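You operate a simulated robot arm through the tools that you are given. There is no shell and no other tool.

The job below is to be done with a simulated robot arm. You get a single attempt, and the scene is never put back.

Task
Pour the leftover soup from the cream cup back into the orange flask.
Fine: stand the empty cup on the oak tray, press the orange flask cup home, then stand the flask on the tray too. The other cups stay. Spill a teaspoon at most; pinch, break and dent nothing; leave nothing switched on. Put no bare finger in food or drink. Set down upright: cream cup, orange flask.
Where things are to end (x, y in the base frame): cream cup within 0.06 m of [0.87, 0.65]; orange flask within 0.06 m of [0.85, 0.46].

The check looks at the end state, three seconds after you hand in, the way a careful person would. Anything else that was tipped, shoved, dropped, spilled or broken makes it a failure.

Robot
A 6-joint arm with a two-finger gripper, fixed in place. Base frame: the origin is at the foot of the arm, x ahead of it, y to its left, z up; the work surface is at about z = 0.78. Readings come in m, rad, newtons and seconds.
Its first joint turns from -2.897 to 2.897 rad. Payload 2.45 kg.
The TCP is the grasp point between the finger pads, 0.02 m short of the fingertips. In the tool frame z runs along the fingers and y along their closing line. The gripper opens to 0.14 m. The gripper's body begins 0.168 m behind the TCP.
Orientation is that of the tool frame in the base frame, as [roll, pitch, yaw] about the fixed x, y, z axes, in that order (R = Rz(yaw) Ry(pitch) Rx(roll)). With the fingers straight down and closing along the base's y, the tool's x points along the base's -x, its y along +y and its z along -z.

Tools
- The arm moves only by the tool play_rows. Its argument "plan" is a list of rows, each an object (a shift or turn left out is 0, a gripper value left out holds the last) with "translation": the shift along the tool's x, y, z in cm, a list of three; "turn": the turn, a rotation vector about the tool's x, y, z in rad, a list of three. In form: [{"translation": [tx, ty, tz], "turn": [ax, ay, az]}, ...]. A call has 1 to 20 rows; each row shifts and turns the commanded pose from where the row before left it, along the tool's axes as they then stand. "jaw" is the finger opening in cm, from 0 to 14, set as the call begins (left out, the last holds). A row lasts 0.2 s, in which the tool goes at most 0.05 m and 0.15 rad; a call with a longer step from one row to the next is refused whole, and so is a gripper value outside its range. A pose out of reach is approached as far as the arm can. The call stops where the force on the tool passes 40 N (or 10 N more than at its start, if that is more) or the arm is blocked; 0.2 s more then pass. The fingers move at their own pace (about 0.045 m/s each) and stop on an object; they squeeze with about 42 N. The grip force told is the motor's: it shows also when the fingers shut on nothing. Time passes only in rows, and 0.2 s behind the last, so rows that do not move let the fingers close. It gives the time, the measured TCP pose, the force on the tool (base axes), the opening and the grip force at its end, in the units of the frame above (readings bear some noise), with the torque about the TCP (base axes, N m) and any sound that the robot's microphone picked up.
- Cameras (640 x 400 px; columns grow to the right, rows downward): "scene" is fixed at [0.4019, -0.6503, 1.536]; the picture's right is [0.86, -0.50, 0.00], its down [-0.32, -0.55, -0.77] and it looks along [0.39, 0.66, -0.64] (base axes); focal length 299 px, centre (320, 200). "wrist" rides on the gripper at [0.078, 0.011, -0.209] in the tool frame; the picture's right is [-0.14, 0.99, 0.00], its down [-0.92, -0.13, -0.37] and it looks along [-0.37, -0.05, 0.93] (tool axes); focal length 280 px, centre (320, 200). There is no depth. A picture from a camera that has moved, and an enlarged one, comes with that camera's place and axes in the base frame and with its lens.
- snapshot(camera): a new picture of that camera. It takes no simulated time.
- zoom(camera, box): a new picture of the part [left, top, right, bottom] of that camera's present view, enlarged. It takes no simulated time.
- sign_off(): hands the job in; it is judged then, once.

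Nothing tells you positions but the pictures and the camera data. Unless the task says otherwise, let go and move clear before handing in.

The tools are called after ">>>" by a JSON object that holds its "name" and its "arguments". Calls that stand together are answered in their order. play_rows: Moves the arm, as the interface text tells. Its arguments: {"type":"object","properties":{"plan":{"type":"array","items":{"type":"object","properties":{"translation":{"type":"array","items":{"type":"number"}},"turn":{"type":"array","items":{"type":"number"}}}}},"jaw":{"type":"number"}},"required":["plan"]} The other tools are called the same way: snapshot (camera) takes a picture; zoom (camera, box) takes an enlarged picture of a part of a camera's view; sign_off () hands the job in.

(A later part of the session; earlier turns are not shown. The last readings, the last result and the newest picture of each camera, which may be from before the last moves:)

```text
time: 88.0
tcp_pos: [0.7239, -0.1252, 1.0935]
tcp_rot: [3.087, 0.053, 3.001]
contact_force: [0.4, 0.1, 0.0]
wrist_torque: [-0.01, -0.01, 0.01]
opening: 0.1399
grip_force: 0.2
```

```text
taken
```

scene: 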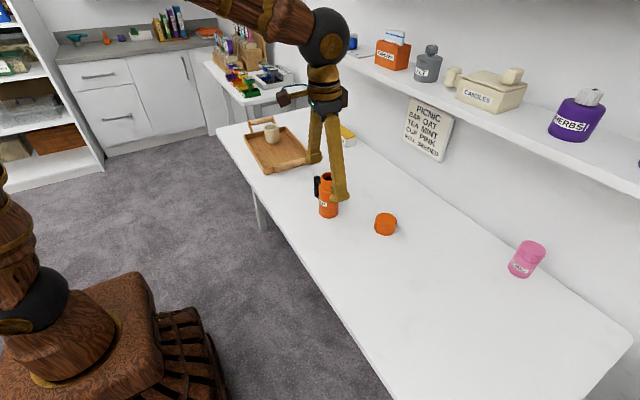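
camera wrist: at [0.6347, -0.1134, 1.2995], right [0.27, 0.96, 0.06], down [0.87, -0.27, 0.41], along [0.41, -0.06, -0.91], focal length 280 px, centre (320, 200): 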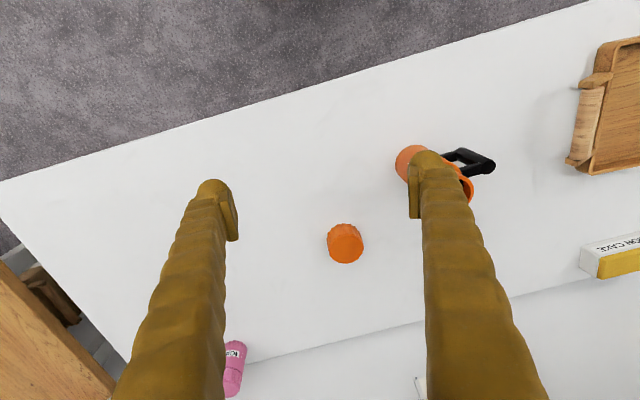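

The hand points nearly straight down over (0.72, -0.13). I set a 12° outward tilt (to reach the flask cup comfortably), then move above it at z ≈ 0.95.

>>> {"name": "play_rows", "arguments": {"plan": [{"turn": [0.027, -0.078, -0.008]}, {"turn": [0.027, -0.078, -0.008]}, {"translation": [-2.66, 0.43, 2.39]}, {"translation": [-2.66, 0.43, 2.39]}, {"translation": [-2.66, 0.43, 2.39]}, {"translation": [-2.66, 0.43, 2.39]}, {"translation": [-2.66, 0.43, 2.39]}, {"translation": [-2.66, 0.43, 2.39]}, {"translation": [-2.66, 0.43, 2.39]}, {"translation": [0, 0, 0]}]}}

>>> {"name": "snapshot", "arguments": {"camera": "wrist"}}

>>> {"name": "snapshot", "arguments": {"camera": "scene"}}

```text
time: 90.2
tcp_pos: [0.9431, -0.1245, 0.9689]
tcp_rot: [3.14, 0.209, 3.013]
contact_force: [0.0, -0.4, 0.6]
wrist_torque: [-0.01, -0.02, -0.03]
opening: 0.1401
grip_force: 0.1
```

```text
taken
camera wrist: at [0.8243, -0.0978, 1.1576], right [0.26, 0.96, 0.03], down [0.8, -0.23, 0.55], along [0.54, -0.12, -0.83], focal length 280 px, centre (320, 200)
```

wrist: 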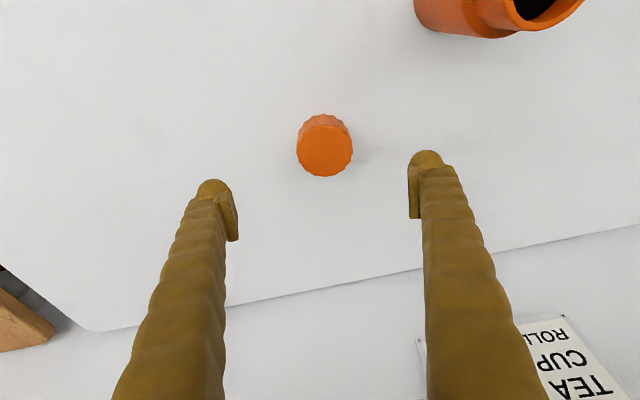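

```text
taken
```

scene: 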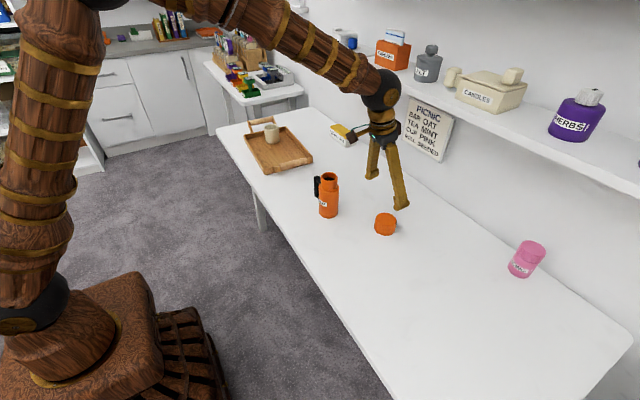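

I zoom on the flask cup to pin down its centre and height.

>>> {"name": "zoom", "arguments": {"camera": "wrist", "box": [270, 90, 380, 200]}}

>>> {"name": "zoom", "arguments": {"camera": "scene", "box": [360, 195, 420, 245]}}

```text
3.64 times, centred on (325, 145) of wrist
camera zoom: at [0.8243, -0.0978, 1.1576], right [0.26, 0.96, 0.03], down [0.8, -0.23, 0.55], along [0.54, -0.12, -0.83], focal length 1020 px, centre (302, 400)
```

zoom: 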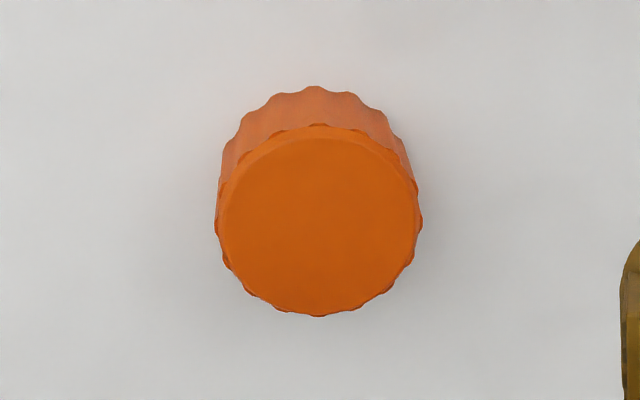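

```text
8.00 times, centred on (390, 220) of scene
camera zoom: at [0.4019, -0.6503, 1.536], right [0.86, -0.5, 0.0], down [-0.32, -0.55, -0.77], along [0.39, 0.66, -0.64], focal length 2390 px, centre (-240, 40)
```

zoom: 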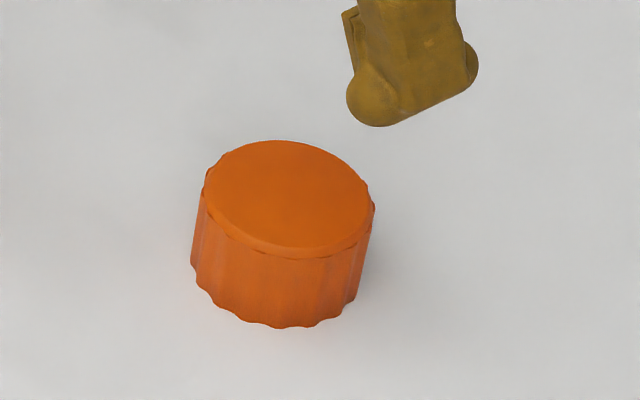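

The flask cup is at about (0.971, -0.122), top near z 0.824, about 7.3 cm wide. I descend over it with fingers wide open.

>>> {"name": "play_rows", "arguments": {"plan": [{"translation": [0.11, 0.12, 2.7]}, {"translation": [0.11, 0.12, 2.7]}, {"translation": [0.11, 0.12, 2.7]}, {"translation": [0.11, 0.12, 2.7]}, {"translation": [0.1, 0.12, 2.0]}, {"translation": [0, 0, 0]}]}}

>>> {"name": "snapshot", "arguments": {"camera": "wrist"}}

>>> {"name": "zoom", "arguments": {"camera": "scene", "box": [330, 150, 450, 250]}}

```text
time: 91.6
tcp_pos: [0.965, -0.1212, 0.8414]
tcp_rot: [3.14, 0.211, 3.013]
contact_force: [-1.2, -0.1, -0.1]
wrist_torque: [-0.01, 0.04, 0.02]
opening: 0.14
grip_force: 0.1
```

```text
taken
camera wrist: at [0.846, -0.0948, 1.031], right [0.26, 0.96, 0.03], down [0.8, -0.23, 0.55], along [0.54, -0.12, -0.83], focal length 280 px, centre (320, 200)
```

wrist: 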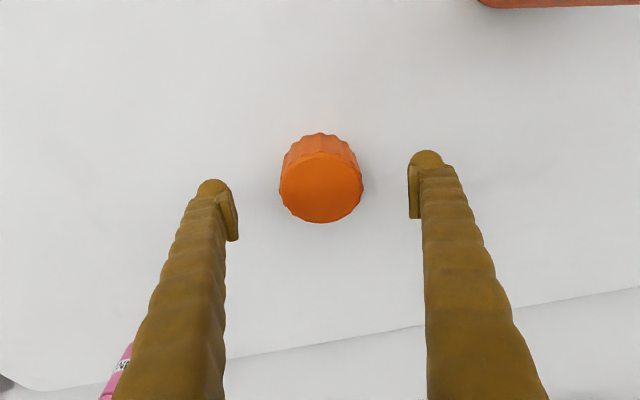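

```text
4.00 times, centred on (390, 200) of scene
camera zoom: at [0.4019, -0.6503, 1.536], right [0.86, -0.5, 0.0], down [-0.32, -0.55, -0.77], along [0.39, 0.66, -0.64], focal length 1195 px, centre (40, 200)
```

zoom: 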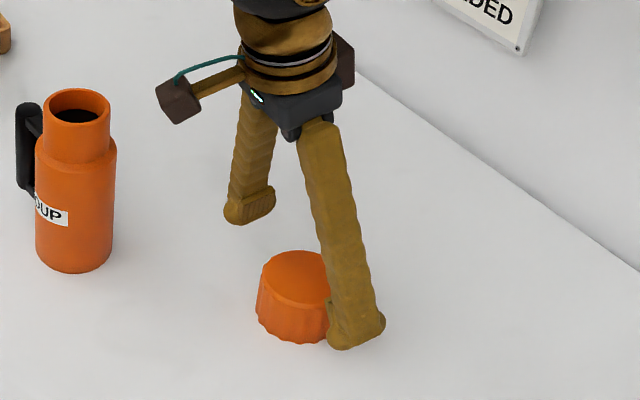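

Nicely centred. Final descent to grip height.

>>> {"name": "play_rows", "arguments": {"plan": [{"translation": [0.08, 0, 1.1]}, {"translation": [0.08, 0, 1.1]}, {"translation": [0.07, 0, 1.0]}, {"translation": [0, 0, 0]}]}}

>>> {"name": "snapshot", "arguments": {"camera": "wrist"}}

>>> {"name": "zoom", "arguments": {"camera": "scene", "box": [340, 170, 440, 250]}}

```text
time: 92.6
tcp_pos: [0.9685, -0.1201, 0.811]
tcp_rot: [3.14, 0.21, 3.013]
contact_force: [0.6, -0.2, 0.1]
wrist_torque: [-0.03, 0.0, 0.02]
opening: 0.14
grip_force: 0.0
```

```text
taken
camera wrist: at [0.8508, -0.0947, 1.0002], right [0.26, 0.96, 0.03], down [0.8, -0.23, 0.55], along [0.54, -0.12, -0.83], focal length 280 px, centre (320, 200)
```

wrist: 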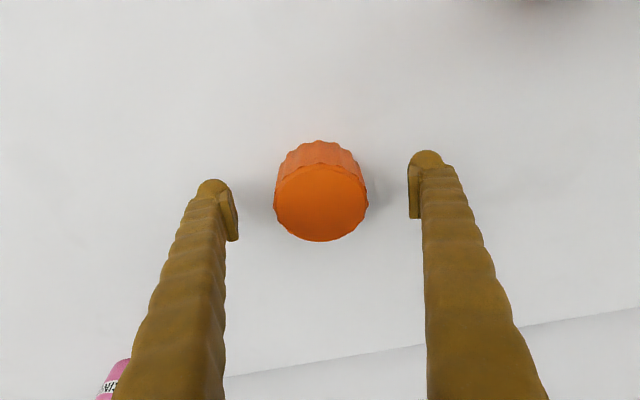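

```text
5.00 times, centred on (390, 210) of scene
camera zoom: at [0.4019, -0.6503, 1.536], right [0.86, -0.5, 0.0], down [-0.32, -0.55, -0.77], along [0.39, 0.66, -0.64], focal length 1494 px, centre (-30, 150)
```

zoom: 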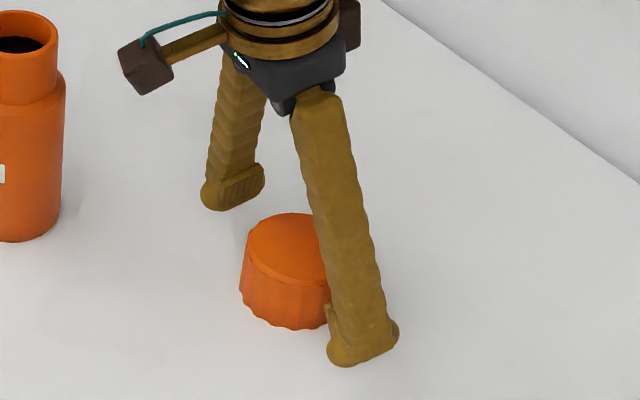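

The flask cup sits right at the grasp point. Closing on it.

>>> {"name": "play_rows", "arguments": {"plan": [{"translation": [0, 0, 0]}, {"translation": [0, 0, 0]}, {"translation": [0, 0, 0]}, {"translation": [0, 0, 0]}, {"translation": [0, 0, 0]}, {"translation": [0, 0, 0]}], "jaw": 6.5}}

>>> {"name": "snapshot", "arguments": {"camera": "wrist"}}

```text
time: 94.0
tcp_pos: [0.9697, -0.1206, 0.8112]
tcp_rot: [3.14, 0.21, 3.011]
contact_force: [-1.1, 0.0, 1.1]
wrist_torque: [-0.02, 0.02, -0.08]
opening: 0.0738
grip_force: 42.1
```

```text
taken
camera wrist: at [0.8508, -0.0947, 1.0003], right [0.26, 0.96, 0.03], down [0.8, -0.23, 0.55], along [0.54, -0.12, -0.83], focal length 280 px, centre (320, 200)
```

wrist: 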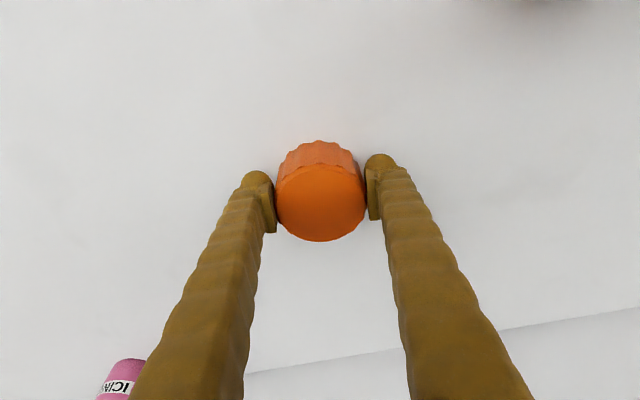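

Gripped at 7.4 cm. I lift it and bring it inward and up, well right of the flask.

>>> {"name": "play_rows", "arguments": {"plan": [{"translation": [-0.2, 0, -1.0]}, {"translation": [-0.5, 0, -2.4]}, {"translation": [-0.6, 0, -2.8]}, {"translation": [-0.5, 0, -2.4]}, {"translation": [1.97, -0.32, -2.4]}, {"translation": [1.97, -0.32, -2.4]}, {"translation": [1.97, -0.32, -2.4]}, {"translation": [1.97, -0.32, -2.4]}, {"translation": [1.97, -0.32, -2.4]}, {"translation": [0, 0, 0]}]}}

>>> {"name": "snapshot", "arguments": {"camera": "wrist"}}

>>> {"name": "snapshot", "arguments": {"camera": "scene"}}

```text
time: 96.2
tcp_pos: [0.8468, -0.1211, 0.9971]
tcp_rot: [3.138, 0.211, 3.011]
contact_force: [0.3, 0.5, -0.3]
wrist_torque: [0.01, 0.02, 0.01]
opening: 0.0734
grip_force: 42.2
```

```text
taken
camera wrist: at [0.7284, -0.0954, 1.1859], right [0.26, 0.96, 0.03], down [0.8, -0.23, 0.55], along [0.54, -0.12, -0.83], focal length 280 px, centre (320, 200)
```

wrist: 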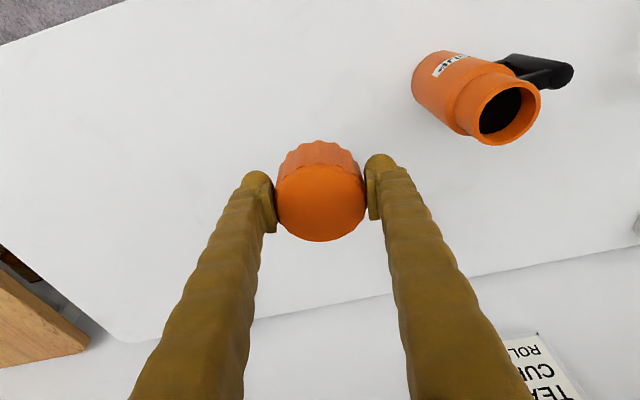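

```text
taken
```

scene: 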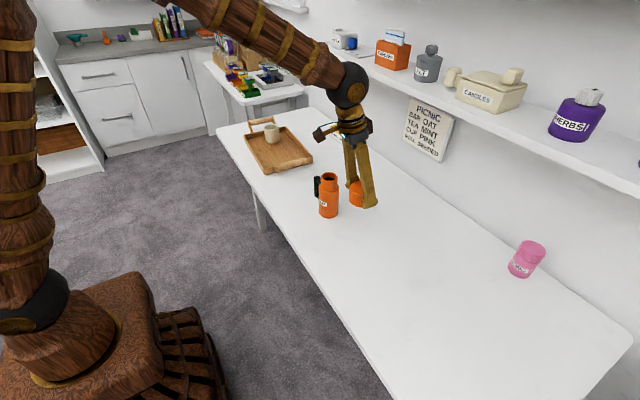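

The flask cup is held level. I'll turn the hand about 60° about the vertical so that the fingers will straddle the flask away from its handle.

>>> {"name": "play_rows", "arguments": {"plan": [{"turn": [-0.027, 0, -0.127]}, {"turn": [-0.027, 0, -0.127]}, {"turn": [-0.027, 0, -0.127]}, {"turn": [-0.027, 0, -0.127]}, {"turn": [-0.027, 0, -0.127]}, {"turn": [-0.027, 0, -0.127]}, {"turn": [-0.027, 0, -0.127]}, {"turn": [-0.027, 0, -0.127]}, {"turn": [0, 0, 0]}]}}

>>> {"name": "snapshot", "arguments": {"camera": "wrist"}}

>>> {"name": "zoom", "arguments": {"camera": "scene", "box": [290, 120, 410, 220]}}

```text
time: 98.2
tcp_pos: [0.8467, -0.1212, 0.9942]
tcp_rot: [-3.142, 0.211, -2.23]
contact_force: [0.3, 0.0, 0.0]
wrist_torque: [-0.04, 0.01, -0.02]
opening: 0.0731
grip_force: 42.3
```

```text
taken
camera wrist: at [0.7639, -0.2089, 1.1838], right [-0.7, 0.71, 0.03], down [0.61, 0.57, 0.55], along [0.38, 0.41, -0.83], focal length 280 px, centre (320, 200)
```

wrist: 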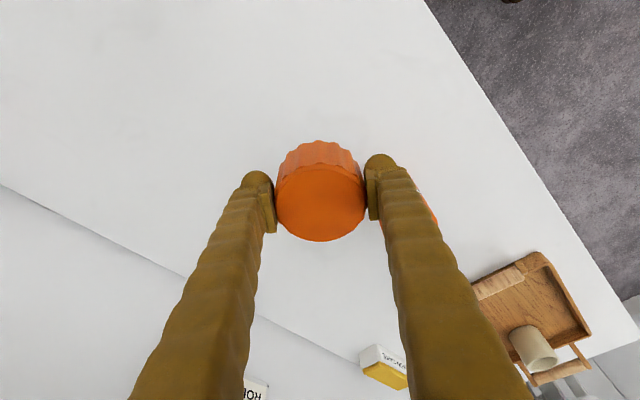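

```text
4.00 times, centred on (350, 170) of scene
camera zoom: at [0.4019, -0.6503, 1.536], right [0.86, -0.5, 0.0], down [-0.32, -0.55, -0.77], along [0.39, 0.66, -0.64], focal length 1195 px, centre (200, 320)
```

zoom: 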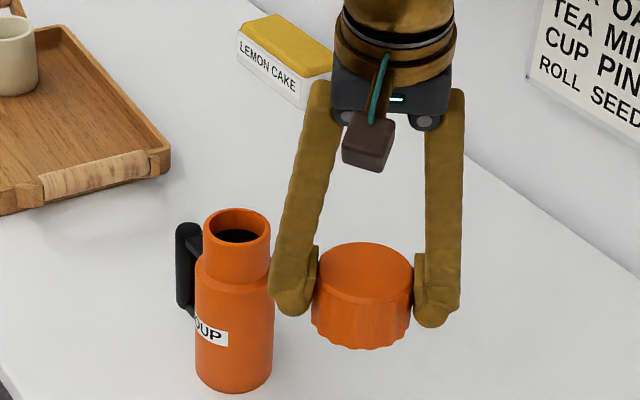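

The lid hangs level. I'll raise 2 cm and carry it over the flask (rim z ≈ 0.941), then compare positions in both cameras.

>>> {"name": "play_rows", "arguments": {"plan": [{"translation": [-0.44, 0, -2.05]}, {"translation": [-1.5, 1.2, 0.32]}, {"translation": [-2.2, 1.85, 0.47]}, {"translation": [-2.4, 2.0, 0.51]}, {"translation": [-2.4, 2.0, 0.51]}, {"translation": [-2.2, 1.85, 0.47]}, {"translation": [-1.6, 1.35, 0.35]}, {"translation": [-0.75, 0.6, 0.16]}, {"translation": [0, 0, 0]}]}}

>>> {"name": "snapshot", "arguments": {"camera": "wrist"}}

>>> {"name": "zoom", "arguments": {"camera": "scene", "box": [290, 130, 370, 220]}}

```text
time: 100.2
tcp_pos: [0.844, 0.0518, 1.0167]
tcp_rot: [-3.141, 0.213, -2.23]
contact_force: [-0.2, -0.2, -0.2]
wrist_torque: [-0.02, -0.01, 0.0]
opening: 0.0732
grip_force: 41.7
```

```text
taken
camera wrist: at [0.7614, -0.0362, 1.2056], right [-0.7, 0.71, 0.03], down [0.61, 0.57, 0.55], along [0.38, 0.4, -0.83], focal length 280 px, centre (320, 200)
```

wrist: 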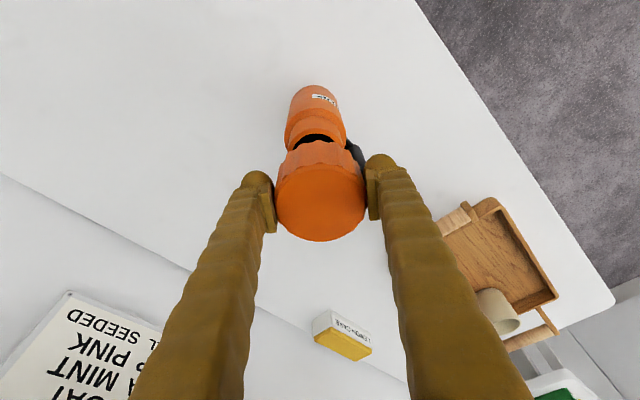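

```text
4.44 times, centred on (330, 175) of scene
camera zoom: at [0.4019, -0.6503, 1.536], right [0.86, -0.5, 0.0], down [-0.32, -0.55, -0.77], along [0.39, 0.66, -0.64], focal length 1328 px, centre (276, 311)
```

zoom: 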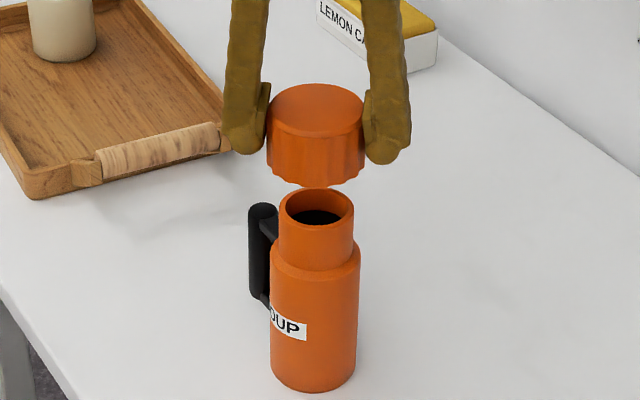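

The lid is nearly over the flask; the scene view suggests it is about 2 mm left of the flask's axis. I zoom both views for a finer comparison.

>>> {"name": "zoom", "arguments": {"camera": "wrist", "box": [270, 75, 380, 175]}}

>>> {"name": "zoom", "arguments": {"camera": "scene", "box": [310, 140, 360, 185]}}

```text
4.00 times, centred on (325, 125) of wrist
camera zoom: at [0.7614, -0.0362, 1.2056], right [-0.7, 0.71, 0.03], down [0.61, 0.57, 0.55], along [0.38, 0.4, -0.83], focal length 1122 px, centre (300, 500)
```

zoom: 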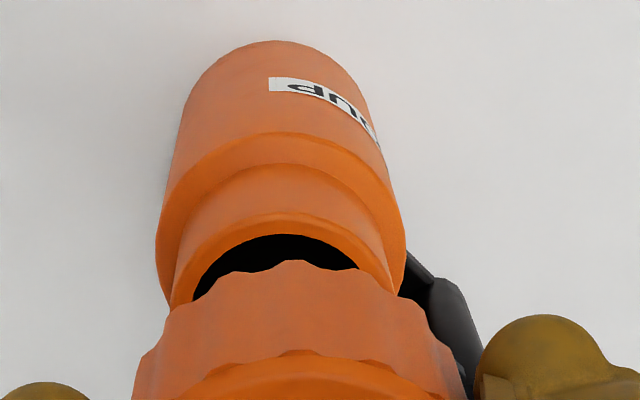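

```text
8.89 times, centred on (335, 162) of scene
camera zoom: at [0.4019, -0.6503, 1.536], right [0.86, -0.5, 0.0], down [-0.32, -0.55, -0.77], along [0.39, 0.66, -0.64], focal length 2656 px, centre (187, 533)
```

zoom: 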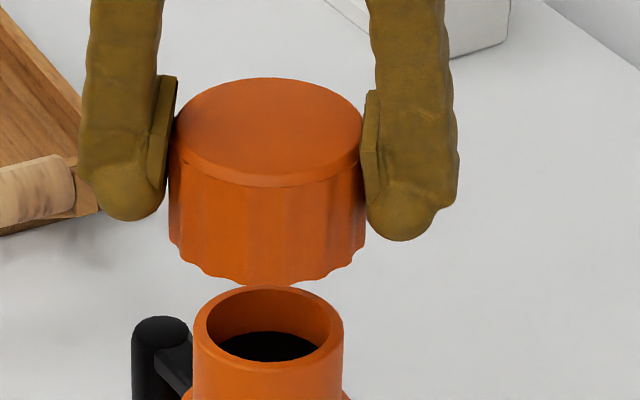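

Both views agree: the flask axis is about 2 mm off toward (+x, -y) of the lid. I correct that and lower until the lid's edge is just above the rim.

>>> {"name": "play_rows", "arguments": {"plan": [{"translation": [0.13, -0.1, 0.6]}, {"translation": [0.27, -0.11, 1.22]}, {"translation": [0.27, 0, 1.22]}, {"translation": [0.1, 0, 0.5]}, {"translation": [0, 0, 0]}]}}

>>> {"name": "zoom", "arguments": {"camera": "scene", "box": [310, 145, 360, 190]}}

>>> {"name": "zoom", "arguments": {"camera": "wrist", "box": [270, 75, 380, 175]}}

```text
time: 101.4
tcp_pos: [0.8441, 0.0492, 0.9807]
tcp_rot: [3.141, 0.212, -2.232]
contact_force: [0.8, -0.1, -0.7]
wrist_torque: [0.01, 0.0, -0.02]
opening: 0.0732
grip_force: 42.0
```

```text
8.89 times, centred on (335, 168) of scene
camera zoom: at [0.4019, -0.6503, 1.536], right [0.86, -0.5, 0.0], down [-0.32, -0.55, -0.77], along [0.39, 0.66, -0.64], focal length 2656 px, centre (187, 489)
```

zoom: 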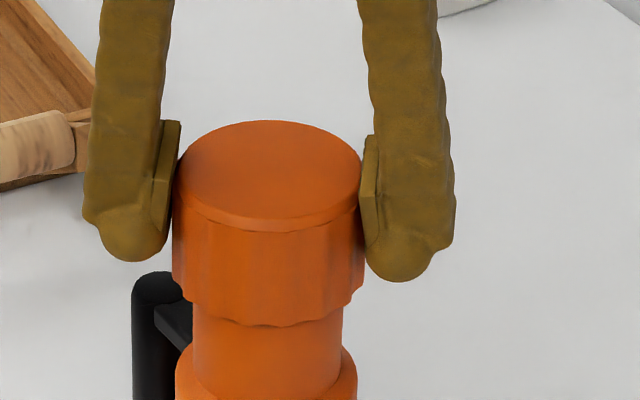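

```text
4.00 times, centred on (325, 125) of wrist
camera zoom: at [0.7614, -0.0383, 1.169], right [-0.7, 0.71, 0.03], down [0.61, 0.57, 0.55], along [0.38, 0.4, -0.83], focal length 1122 px, centre (300, 500)
```

zoom: 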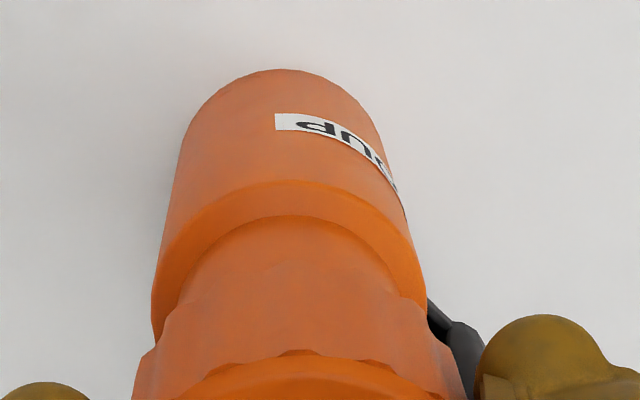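

Alignment now looks within a millimetre in both views. I lower slowly onto the neck, watching force.

>>> {"name": "play_rows", "arguments": {"plan": [{"translation": [0.042, 0, 0.1955]}, {"translation": [0.042, 0, 0.1955]}, {"translation": [0.042, 0, 0.1955]}, {"translation": [0.042, 0, 0.1955]}, {"translation": [0, 0, 0]}]}}

>>> {"name": "play_rows", "arguments": {"plan": [{"translation": [0.042, 0, 0.1955]}, {"translation": [0.042, 0, 0.1955]}, {"translation": [0.042, 0, 0.1955]}, {"translation": [0, 0, 0]}]}}

>>> {"name": "zoom", "arguments": {"camera": "scene", "box": [310, 145, 360, 190]}}

```text
time: 102.6
tcp_pos: [0.8434, 0.0509, 0.9726]
tcp_rot: [3.14, 0.21, -2.233]
contact_force: [0.5, -0.1, 0.0]
wrist_torque: [-0.01, -0.01, 0.01]
opening: 0.0731
grip_force: 41.6
```

```text
time: 103.6
tcp_pos: [0.845, 0.0505, 0.9665]
tcp_rot: [3.141, 0.211, -2.232]
contact_force: [0.6, 0.2, -0.3]
wrist_torque: [0.0, -0.01, -0.01]
opening: 0.0732
grip_force: 41.5
```

```text
8.89 times, centred on (335, 168) of scene
camera zoom: at [0.4019, -0.6503, 1.536], right [0.86, -0.5, 0.0], down [-0.32, -0.55, -0.77], along [0.39, 0.66, -0.64], focal length 2656 px, centre (187, 489)
```

zoom: 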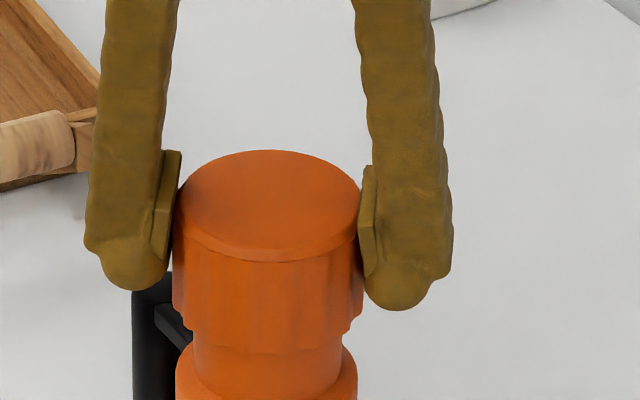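

The lid's edge has passed the rim with no contact force, so it is sliding over the neck. Continuing down in small steps.

>>> {"name": "play_rows", "arguments": {"plan": [{"translation": [0.042, 0, 0.1955]}, {"translation": [0.042, 0, 0.1955]}, {"translation": [0.042, 0, 0.1955]}, {"translation": [0.042, 0, 0.1955]}, {"translation": [0, 0, 0]}]}}

>>> {"name": "play_rows", "arguments": {"plan": [{"translation": [0.042, 0, 0.1955]}, {"translation": [0.042, 0, 0.1955]}, {"translation": [0.042, 0, 0.1955]}, {"translation": [0, 0, 0]}]}}

>>> {"name": "zoom", "arguments": {"camera": "scene", "box": [310, 145, 360, 190]}}

```text
time: 104.8
tcp_pos: [0.8456, 0.0517, 0.9573]
tcp_rot: [-3.141, 0.211, -2.232]
contact_force: [0.0, 0.1, -0.2]
wrist_torque: [-0.01, -0.02, 0.0]
opening: 0.0733
grip_force: 42.1
```

```text
time: 105.8
tcp_pos: [0.8446, 0.0503, 0.9527]
tcp_rot: [3.14, 0.212, -2.232]
contact_force: [-0.2, -0.8, 0.8]
wrist_torque: [-0.01, 0.05, -0.02]
opening: 0.0733
grip_force: 43.0
```

```text
8.89 times, centred on (335, 168) of scene
camera zoom: at [0.4019, -0.6503, 1.536], right [0.86, -0.5, 0.0], down [-0.32, -0.55, -0.77], along [0.39, 0.66, -0.64], focal length 2656 px, centre (187, 489)
```

zoom: 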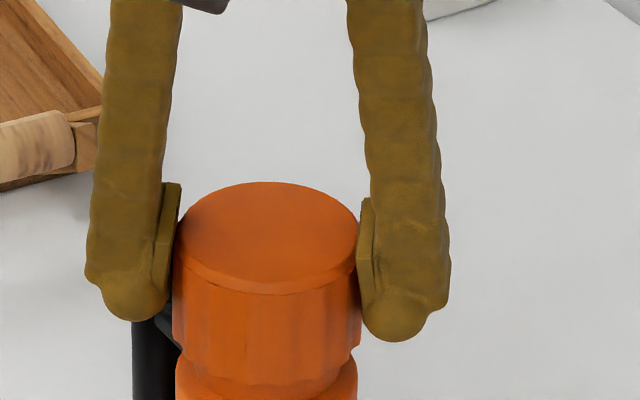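

Still sliding freely. Continuing down.

>>> {"name": "play_rows", "arguments": {"plan": [{"translation": [0.042, 0, 0.1955]}, {"translation": [0.042, 0, 0.1955]}, {"translation": [0.042, 0, 0.1955]}, {"translation": [0, 0, 0]}]}}

>>> {"name": "play_rows", "arguments": {"plan": [{"translation": [0.042, 0, 0.1955]}, {"translation": [0.042, 0, 0.1955]}, {"translation": [0, 0, 0]}]}}

>>> {"name": "zoom", "arguments": {"camera": "scene", "box": [300, 150, 370, 220]}}

```text
time: 106.8
tcp_pos: [0.8454, 0.0506, 0.9454]
tcp_rot: [-3.142, 0.213, -2.234]
contact_force: [-0.5, -0.6, 0.2]
wrist_torque: [-0.02, 0.06, 0.01]
opening: 0.073
grip_force: 41.8
```

```text
time: 107.6
tcp_pos: [0.8454, 0.05, 0.9406]
tcp_rot: [3.142, 0.213, -2.233]
contact_force: [-0.6, -0.2, 0.1]
wrist_torque: [-0.03, 0.01, 0.03]
opening: 0.0729
grip_force: 42.2
```

```text
5.71 times, centred on (335, 185) of scene
camera zoom: at [0.4019, -0.6503, 1.536], right [0.86, -0.5, 0.0], down [-0.32, -0.55, -0.77], along [0.39, 0.66, -0.64], focal length 1707 px, centre (234, 286)
```

zoom: 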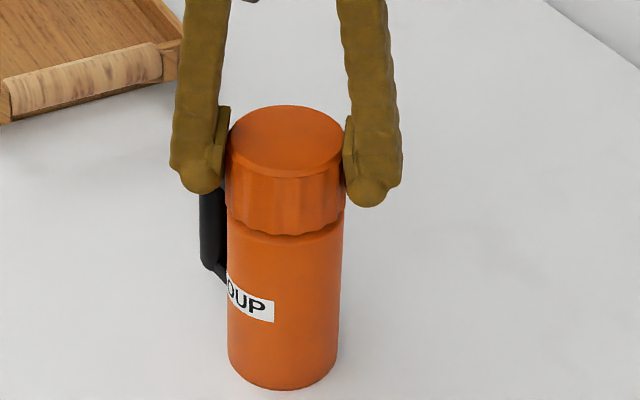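

The lid is nearly down to the shoulder, still free. I continue in 1 mm steps to feel the seat.

>>> {"name": "play_rows", "arguments": {"plan": [{"translation": [0.021, 0, 0.098]}, {"translation": [0.021, 0, 0.098]}, {"translation": [0.021, 0, 0.098]}, {"translation": [0, 0, 0]}]}}

>>> {"name": "play_rows", "arguments": {"plan": [{"translation": [0.021, 0, 0.098]}, {"translation": [0.021, 0, 0.098]}, {"translation": [0, 0, 0]}]}}

>>> {"name": "play_rows", "arguments": {"plan": [{"translation": [0.021, 0, 0.098]}, {"translation": [0.021, 0, 0.098]}, {"translation": [0, 0, 0]}]}}

```text
time: 108.6
tcp_pos: [0.8445, 0.0506, 0.9402]
tcp_rot: [-3.141, 0.212, -2.232]
contact_force: [-0.6, -1.1, -0.2]
wrist_torque: [0.01, 0.04, 0.01]
opening: 0.0733
grip_force: 41.6
```

```text
time: 109.4
tcp_pos: [0.845, 0.05, 0.9379]
tcp_rot: [3.141, 0.211, -2.231]
contact_force: [-5.7, -10.1, 26.4]
wrist_torque: [-0.67, 0.34, 0.0]
opening: 0.0732
grip_force: 41.5
heard: snap
```

```text
time: 109.8
tcp_pos: [0.845, 0.0512, 0.9381]
tcp_rot: [-3.139, 0.213, -2.231]
contact_force: [-3.4, -1.4, 8.7]
wrist_torque: [0.05, 0.44, 0.08]
opening: 0.0729
grip_force: 42.4
stopped in row 2: the force on the tool passed its limit at 42 N (the readings are from after the stop); the commanded pose is now the measured one
```

A snap was heard at 26 N and the last push met a hard stop, so the cup should be home. I check it before letting go.

>>> {"name": "zoom", "arguments": {"camera": "scene", "box": [300, 150, 370, 220]}}

>>> {"name": "zoom", "arguments": {"camera": "wrist", "box": [240, 75, 400, 255]}}

```text
5.71 times, centred on (335, 185) of scene
camera zoom: at [0.4019, -0.6503, 1.536], right [0.86, -0.5, 0.0], down [-0.32, -0.55, -0.77], along [0.39, 0.66, -0.64], focal length 1707 px, centre (234, 286)
```

zoom: 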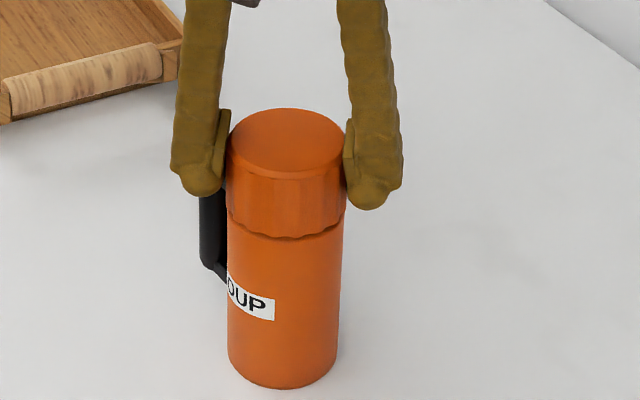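

```text
2.22 times, centred on (320, 165) of wrist
camera zoom: at [0.7617, -0.0378, 1.1265], right [-0.7, 0.71, 0.03], down [0.61, 0.57, 0.55], along [0.38, 0.4, -0.83], focal length 623 px, centre (320, 278)
```

zoom: 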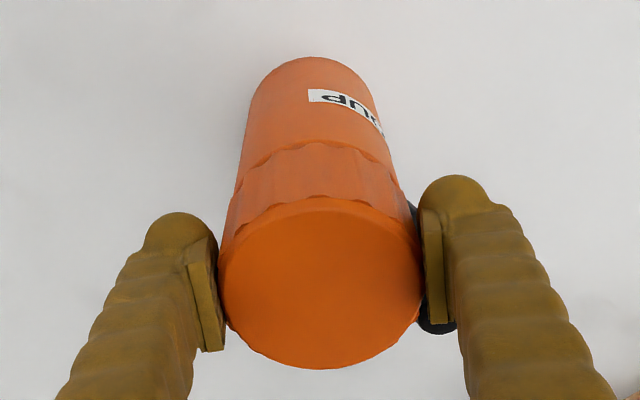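

The cup sits flush on the flask's shoulder. I open the fingers and check that everything stays put.

>>> {"name": "play_rows", "arguments": {"plan": [{"translation": [0, 0, 0]}, {"translation": [0, 0, 0]}, {"translation": [0, 0, 0]}, {"translation": [0, 0, 0]}, {"translation": [0, 0, 0]}, {"translation": [0, 0, 0]}], "jaw": 14}}

>>> {"name": "zoom", "arguments": {"camera": "scene", "box": [290, 140, 380, 225]}}

>>> {"name": "snapshot", "arguments": {"camera": "wrist"}}

```text
time: 111.2
tcp_pos: [0.8447, 0.0512, 0.9387]
tcp_rot: [3.141, 0.212, -2.232]
contact_force: [-0.2, 0.0, -0.1]
wrist_torque: [0.02, 0.01, 0.01]
opening: 0.1399
grip_force: 0.0
```

```text
4.71 times, centred on (335, 182) of scene
camera zoom: at [0.4019, -0.6503, 1.536], right [0.86, -0.5, 0.0], down [-0.32, -0.55, -0.77], along [0.39, 0.66, -0.64], focal length 1406 px, centre (249, 282)
```

zoom: 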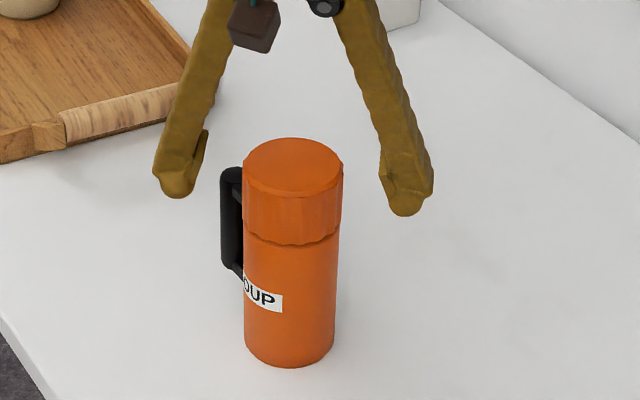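

```text
taken
camera wrist: at [0.7619, -0.0376, 1.1261], right [-0.7, 0.71, 0.03], down [0.61, 0.57, 0.55], along [0.38, 0.4, -0.83], focal length 280 px, centre (320, 200)
```

wrist: 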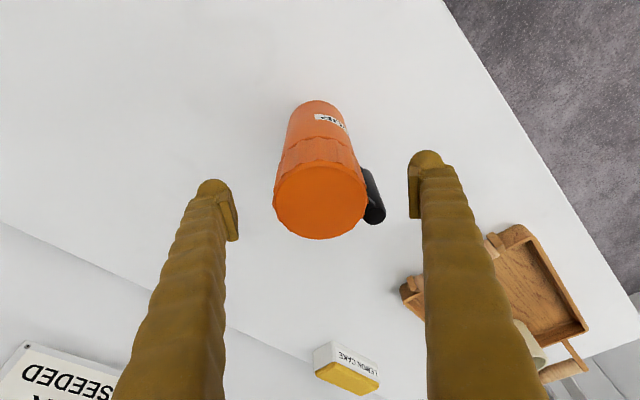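

The cup is home and the flask stands untouched. The fingers splay in a way that would pinch the lid from above, so I'll take the flask's body from the side at 45°, on a heading of about 60° that keeps both fingers away from the handle. First straight up.

>>> {"name": "play_rows", "arguments": {"plan": [{"translation": [-0.32, 0, -1.5]}, {"translation": [-0.63, 0, -2.93]}, {"translation": [-0.63, 0, -2.93]}, {"translation": [-0.63, 0, -2.93]}, {"translation": [-0.4, 0, -1.9]}, {"turn": [0, -0.1, 0]}, {"turn": [0, -0.12, 0]}, {"turn": [0, -0.12, 0]}, {"turn": [0, -0.12, 0]}, {"turn": [0, -0.11, 0]}, {"turn": [0, 0, 0]}]}}

>>> {"name": "snapshot", "arguments": {"camera": "scene"}}

>>> {"name": "snapshot", "arguments": {"camera": "wrist"}}

```text
time: 113.6
tcp_pos: [0.8444, 0.0503, 1.0618]
tcp_rot: [-3.141, 0.783, -2.231]
contact_force: [-0.4, 0.9, 0.4]
wrist_torque: [0.0, -0.01, 0.0]
opening: 0.1397
grip_force: 0.1
```

```text
taken
```

scene: 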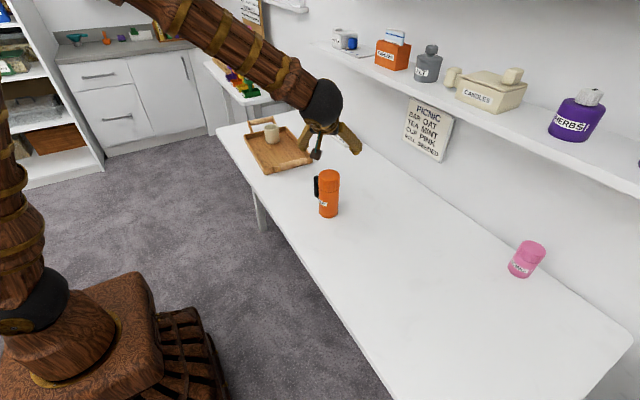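

```text
taken
camera wrist: at [0.7108, -0.1029, 1.1565], right [-0.72, 0.69, 0.1], down [0.34, 0.23, 0.91], along [0.6, 0.69, -0.4], focal length 280 px, centre (320, 200)
```

wrist: 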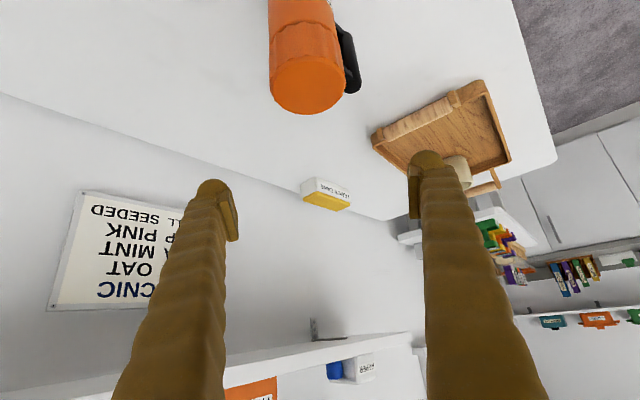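

The arm takes this attitude easily. I turn the heading a little to 60°, back off, and drop to the pre-grasp point behind the flask.

>>> {"name": "play_rows", "arguments": {"plan": [{"turn": [-0.0987, 0, -0.0993]}, {"translation": [1.5, 0, -1.5]}, {"translation": [2.4, 0, -2.4]}, {"translation": [2.4, 0, -2.4]}, {"translation": [0.8, 0, -0.75]}, {"translation": [1.94, 0, 1.95]}, {"translation": [1.94, 0, 1.95]}, {"translation": [1.94, 0, 1.95]}, {"translation": [1.94, 0, 1.95]}, {"translation": [0, 0, 0]}]}}

>>> {"name": "snapshot", "arguments": {"camera": "wrist"}}

>>> {"name": "snapshot", "arguments": {"camera": "scene"}}

```text
time: 115.8
tcp_pos: [0.7976, -0.0365, 0.9538]
tcp_rot: [-3.139, 0.781, -2.092]
contact_force: [-0.2, -0.6, 0.3]
wrist_torque: [-0.04, -0.01, 0.0]
opening: 0.1399
grip_force: 0.1
```

```text
taken
camera wrist: at [0.6872, -0.2064, 1.0479], right [-0.81, 0.58, 0.1], down [0.31, 0.28, 0.91], along [0.5, 0.77, -0.4], focal length 280 px, centre (320, 200)
```

wrist: 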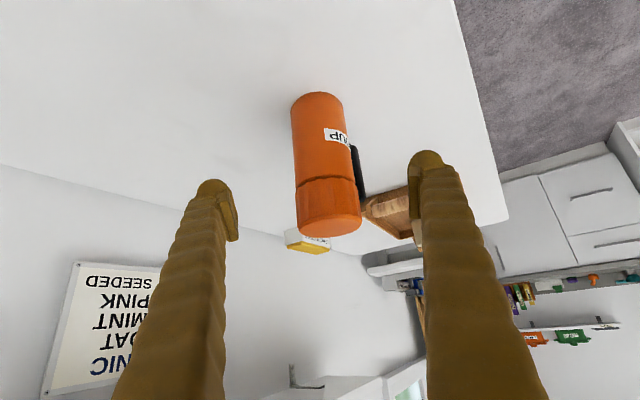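

```text
taken
```

scene: 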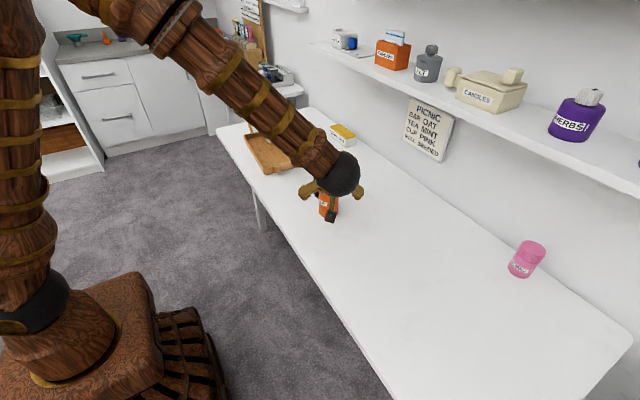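

The flask lies centred between the fingers (about 2 mm to correct), handle well forward of the left finger's path. I advance along the finger direction onto the body.

>>> {"name": "play_rows", "arguments": {"plan": [{"translation": [0, 0.07, 1.5]}, {"translation": [0, 0.07, 2.2]}, {"translation": [0, 0.07, 2.2]}, {"translation": [0, 0, 2.2]}, {"translation": [0, 0, 2.0]}, {"translation": [0, 0, 0]}]}}

>>> {"name": "snapshot", "arguments": {"camera": "wrist"}}

>>> {"name": "zoom", "arguments": {"camera": "scene", "box": [280, 140, 400, 240]}}

```text
time: 117.2
tcp_pos: [0.8288, 0.0265, 0.8809]
tcp_rot: [-3.139, 0.782, -2.091]
contact_force: [0.7, -0.4, -0.8]
wrist_torque: [0.0, 0.02, -0.01]
opening: 0.14
grip_force: 0.1
```

```text
taken
camera wrist: at [0.7179, -0.1443, 0.9735], right [-0.81, 0.58, 0.1], down [0.31, 0.28, 0.91], along [0.5, 0.77, -0.4], focal length 280 px, centre (320, 200)
```

wrist: 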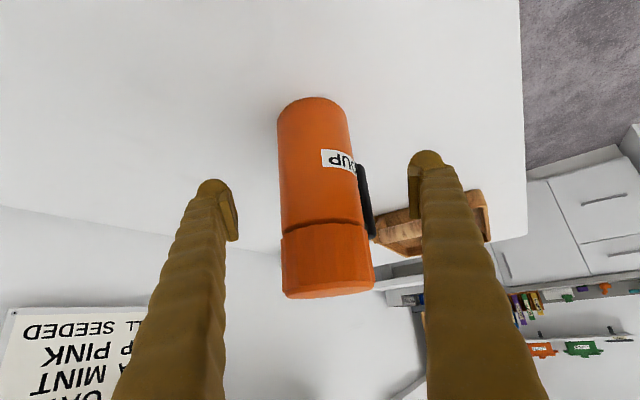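

```text
4.00 times, centred on (340, 190) of scene
camera zoom: at [0.4019, -0.6503, 1.536], right [0.86, -0.5, 0.0], down [-0.32, -0.55, -0.77], along [0.39, 0.66, -0.64], focal length 1195 px, centre (240, 240)
```

zoom: 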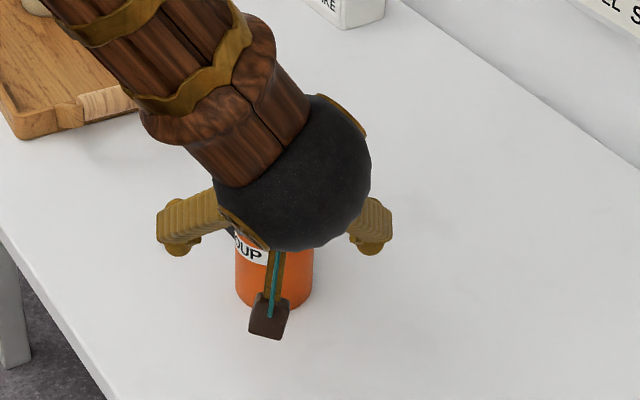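

Centred. The last 4 cm.

>>> {"name": "play_rows", "arguments": {"plan": [{"translation": [0, 0, 1.5]}, {"translation": [0, 0, 1.5]}, {"translation": [0, 0, 1.1]}, {"translation": [0, 0, 0]}]}}

>>> {"name": "snapshot", "arguments": {"camera": "wrist"}}

```text
time: 118.2
tcp_pos: [0.843, 0.05, 0.852]
tcp_rot: [-3.139, 0.781, -2.09]
contact_force: [0.2, -0.3, 0.0]
wrist_torque: [-0.01, -0.01, 0.01]
opening: 0.14
grip_force: 0.0
```

```text
taken
camera wrist: at [0.7324, -0.1201, 0.9456], right [-0.81, 0.58, 0.1], down [0.31, 0.28, 0.91], along [0.5, 0.77, -0.4], focal length 280 px, centre (320, 200)
```

wrist: 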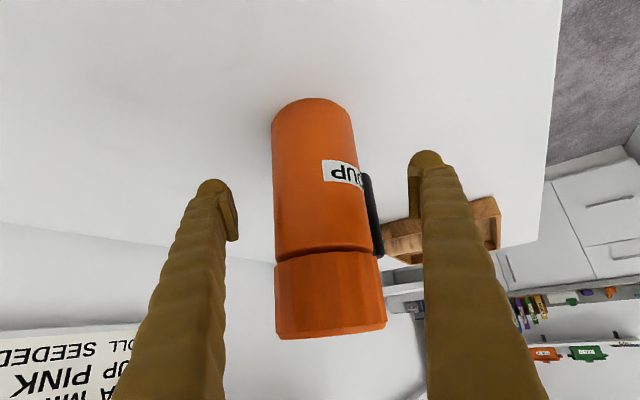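

The body is at the grasp point; the handle bar lies about 4 cm beyond the fingertip on that side, so it won't be pinched. Closing gently.

>>> {"name": "play_rows", "arguments": {"plan": [{"translation": [0, 0, 0]}, {"translation": [0, 0, 0]}, {"translation": [0, 0, 0]}, {"translation": [0, 0, 0]}, {"translation": [0, 0, 0]}, {"translation": [0, 0, 0]}], "jaw": 6.3}}

>>> {"name": "snapshot", "arguments": {"camera": "wrist"}}

>>> {"name": "zoom", "arguments": {"camera": "wrist", "box": [230, 140, 430, 290]}}

```text
time: 119.6
tcp_pos: [0.8442, 0.0504, 0.8521]
tcp_rot: [-3.14, 0.782, -2.09]
contact_force: [2.0, 0.9, 2.0]
wrist_torque: [0.18, -0.07, -0.04]
opening: 0.0735
grip_force: 42.2
```

```text
taken
camera wrist: at [0.7324, -0.1201, 0.9457], right [-0.81, 0.58, 0.1], down [0.31, 0.28, 0.91], along [0.5, 0.77, -0.4], focal length 280 px, centre (320, 200)
```

wrist: 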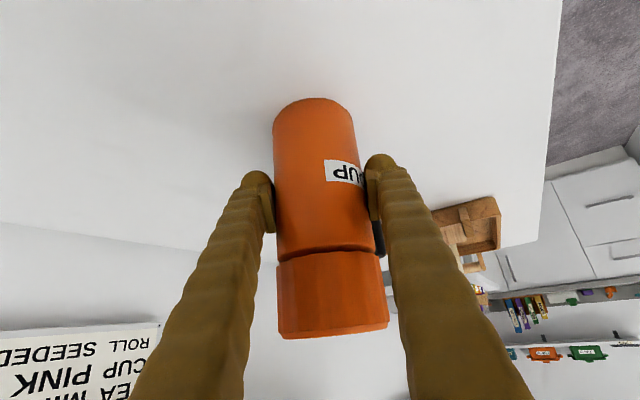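

```text
2.67 times, centred on (330, 215) of wrist
camera zoom: at [0.7324, -0.1201, 0.9457], right [-0.81, 0.58, 0.1], down [0.31, 0.28, 0.91], along [0.5, 0.77, -0.4], focal length 748 px, centre (293, 160)
```

zoom: 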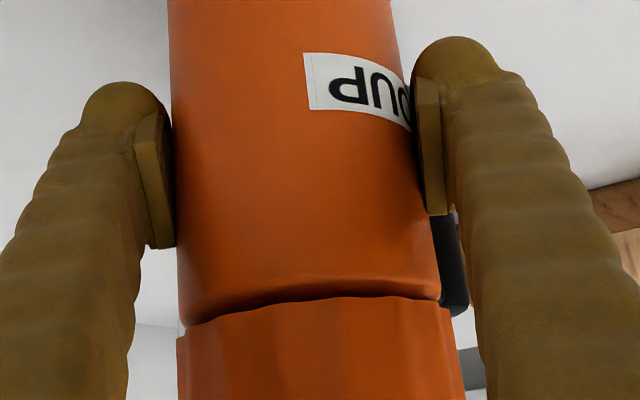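

Held at 7.35 cm, clear of the lid and handle. I lift it gently a couple of centimetres and check the load.

>>> {"name": "play_rows", "arguments": {"plan": [{"translation": [-0.35, 0, -0.35]}, {"translation": [-0.7, 0, -0.71]}, {"translation": [-0.7, 0, -0.71]}, {"translation": [0, 0, 0]}]}}

>>> {"name": "zoom", "arguments": {"camera": "wrist", "box": [230, 80, 430, 350]}}

>>> {"name": "zoom", "arguments": {"camera": "scene", "box": [280, 140, 400, 240]}}

```text
time: 120.6
tcp_pos: [0.8439, 0.0512, 0.8766]
tcp_rot: [-3.14, 0.782, -2.093]
contact_force: [0.0, 0.6, -3.8]
wrist_torque: [-0.03, 0.0, -0.03]
opening: 0.0735
grip_force: 41.8
```

```text
1.48 times, centred on (330, 215) of wrist
camera zoom: at [0.7321, -0.1185, 0.9698], right [-0.81, 0.58, 0.1], down [0.31, 0.28, 0.91], along [0.5, 0.77, -0.4], focal length 415 px, centre (305, 178)
```

zoom: 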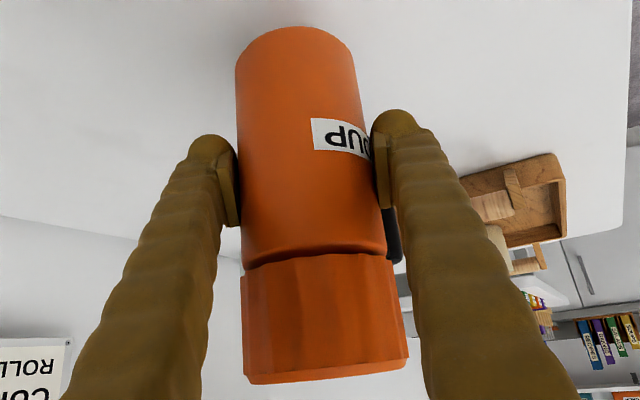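

```text
4.00 times, centred on (340, 190) of scene
camera zoom: at [0.4019, -0.6503, 1.536], right [0.86, -0.5, 0.0], down [-0.32, -0.55, -0.77], along [0.39, 0.66, -0.64], focal length 1195 px, centre (240, 240)
```

zoom: 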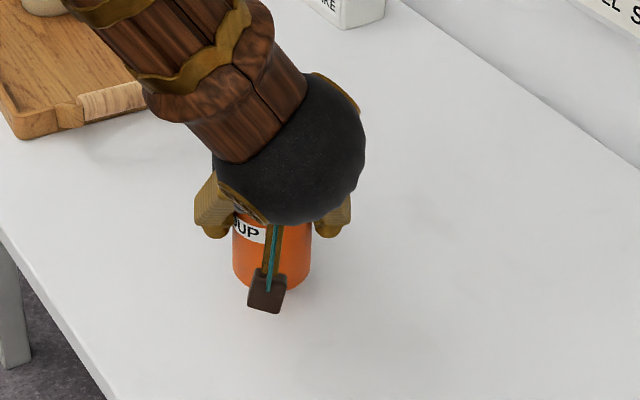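

About 4 N, hanging straight. I lift to clear the tray's handle (flask bottom ≈ 0.885) and carry it across.

>>> {"name": "play_rows", "arguments": {"plan": [{"translation": [-0.6, 0, -0.6]}, {"translation": [-1.2, 0, -1.2]}, {"translation": [-1.3, 0, -1.3]}, {"translation": [-1.3, 0, -1.3]}, {"translation": [-0.9, 0, -0.9]}, {"translation": [-0.3, 0, -0.3]}, {"translation": [0, 0, 0]}]}}

>>> {"name": "play_rows", "arguments": {"plan": [{"translation": [-0.6, 0.5, 0.6]}, {"translation": [-1.2, 0.94, 1.19]}, {"translation": [-1.57, 1.225, 1.554]}, {"translation": [-1.57, 1.225, 1.554]}, {"translation": [-1.57, 1.225, 1.554]}, {"translation": [-1.57, 1.225, 1.554]}, {"translation": [-1.57, 1.225, 1.554]}, {"translation": [-1.57, 1.225, 1.554]}, {"translation": [-1.57, 1.225, 1.554]}, {"translation": [-1.57, 1.225, 1.554]}, {"translation": [-1.57, 1.225, 1.554]}, {"translation": [0, 0, 0]}]}}

>>> {"name": "snapshot", "arguments": {"camera": "wrist"}}

>>> {"name": "snapshot", "arguments": {"camera": "scene"}}

```text
time: 122.2
tcp_pos: [0.8431, 0.0515, 0.9545]
tcp_rot: [-3.14, 0.782, -2.091]
contact_force: [0.5, -0.1, -3.1]
wrist_torque: [-0.05, -0.01, -0.01]
opening: 0.0734
grip_force: 41.3
```

```text
time: 124.8
tcp_pos: [0.8468, 0.3081, 0.9538]
tcp_rot: [-3.14, 0.781, -2.091]
contact_force: [-0.3, 0.7, -3.9]
wrist_torque: [-0.03, -0.04, 0.02]
opening: 0.0735
grip_force: 41.4
```

```text
taken
camera wrist: at [0.7357, 0.1376, 1.0472], right [-0.81, 0.58, 0.1], down [0.31, 0.28, 0.91], along [0.5, 0.77, -0.4], focal length 280 px, centre (320, 200)
```

wrist: 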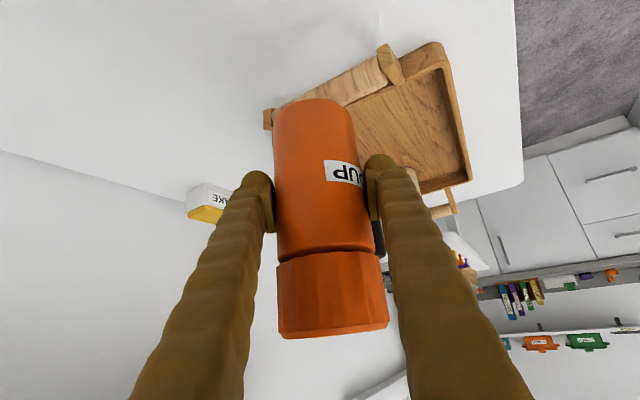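

```text
taken
```

scene: 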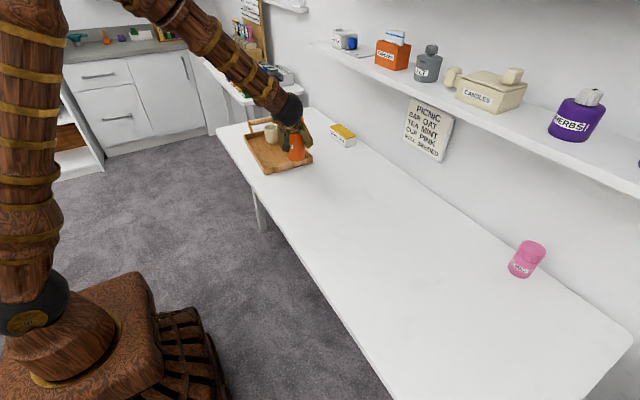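

Going well. The remaining 15 cm to over the target.

>>> {"name": "play_rows", "arguments": {"plan": [{"translation": [-1.57, 1.17, 1.555]}, {"translation": [-1.57, 1.17, 1.555]}, {"translation": [-1.57, 1.17, 1.555]}, {"translation": [-1.57, 1.17, 1.555]}, {"translation": [-1.57, 1.17, 1.555]}, {"translation": [-1.1, 0.82, 1.09]}, {"translation": [-0.47, 0.36, 0.47]}, {"translation": [0, 0, 0]}]}}

>>> {"name": "snapshot", "arguments": {"camera": "wrist"}}

>>> {"name": "zoom", "arguments": {"camera": "scene", "box": [225, 85, 345, 185]}}

```text
time: 126.6
tcp_pos: [0.8519, 0.4583, 0.9557]
tcp_rot: [-3.14, 0.784, -2.092]
contact_force: [0.1, 0.5, -4.5]
wrist_torque: [-0.04, 0.02, 0.03]
opening: 0.0736
grip_force: 41.7
```

```text
taken
camera wrist: at [0.7402, 0.289, 1.0495], right [-0.81, 0.58, 0.1], down [0.31, 0.28, 0.91], along [0.5, 0.77, -0.4], focal length 280 px, centre (320, 200)
```

wrist: 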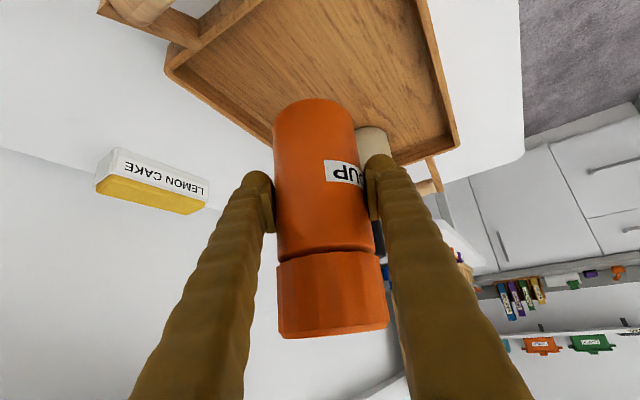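

```text
4.00 times, centred on (285, 135) of scene
camera zoom: at [0.4019, -0.6503, 1.536], right [0.86, -0.5, 0.0], down [-0.32, -0.55, -0.77], along [0.39, 0.66, -0.64], focal length 1195 px, centre (460, 460)
```

zoom: 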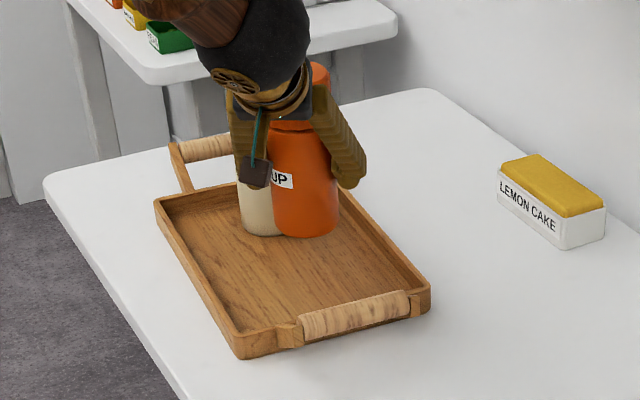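

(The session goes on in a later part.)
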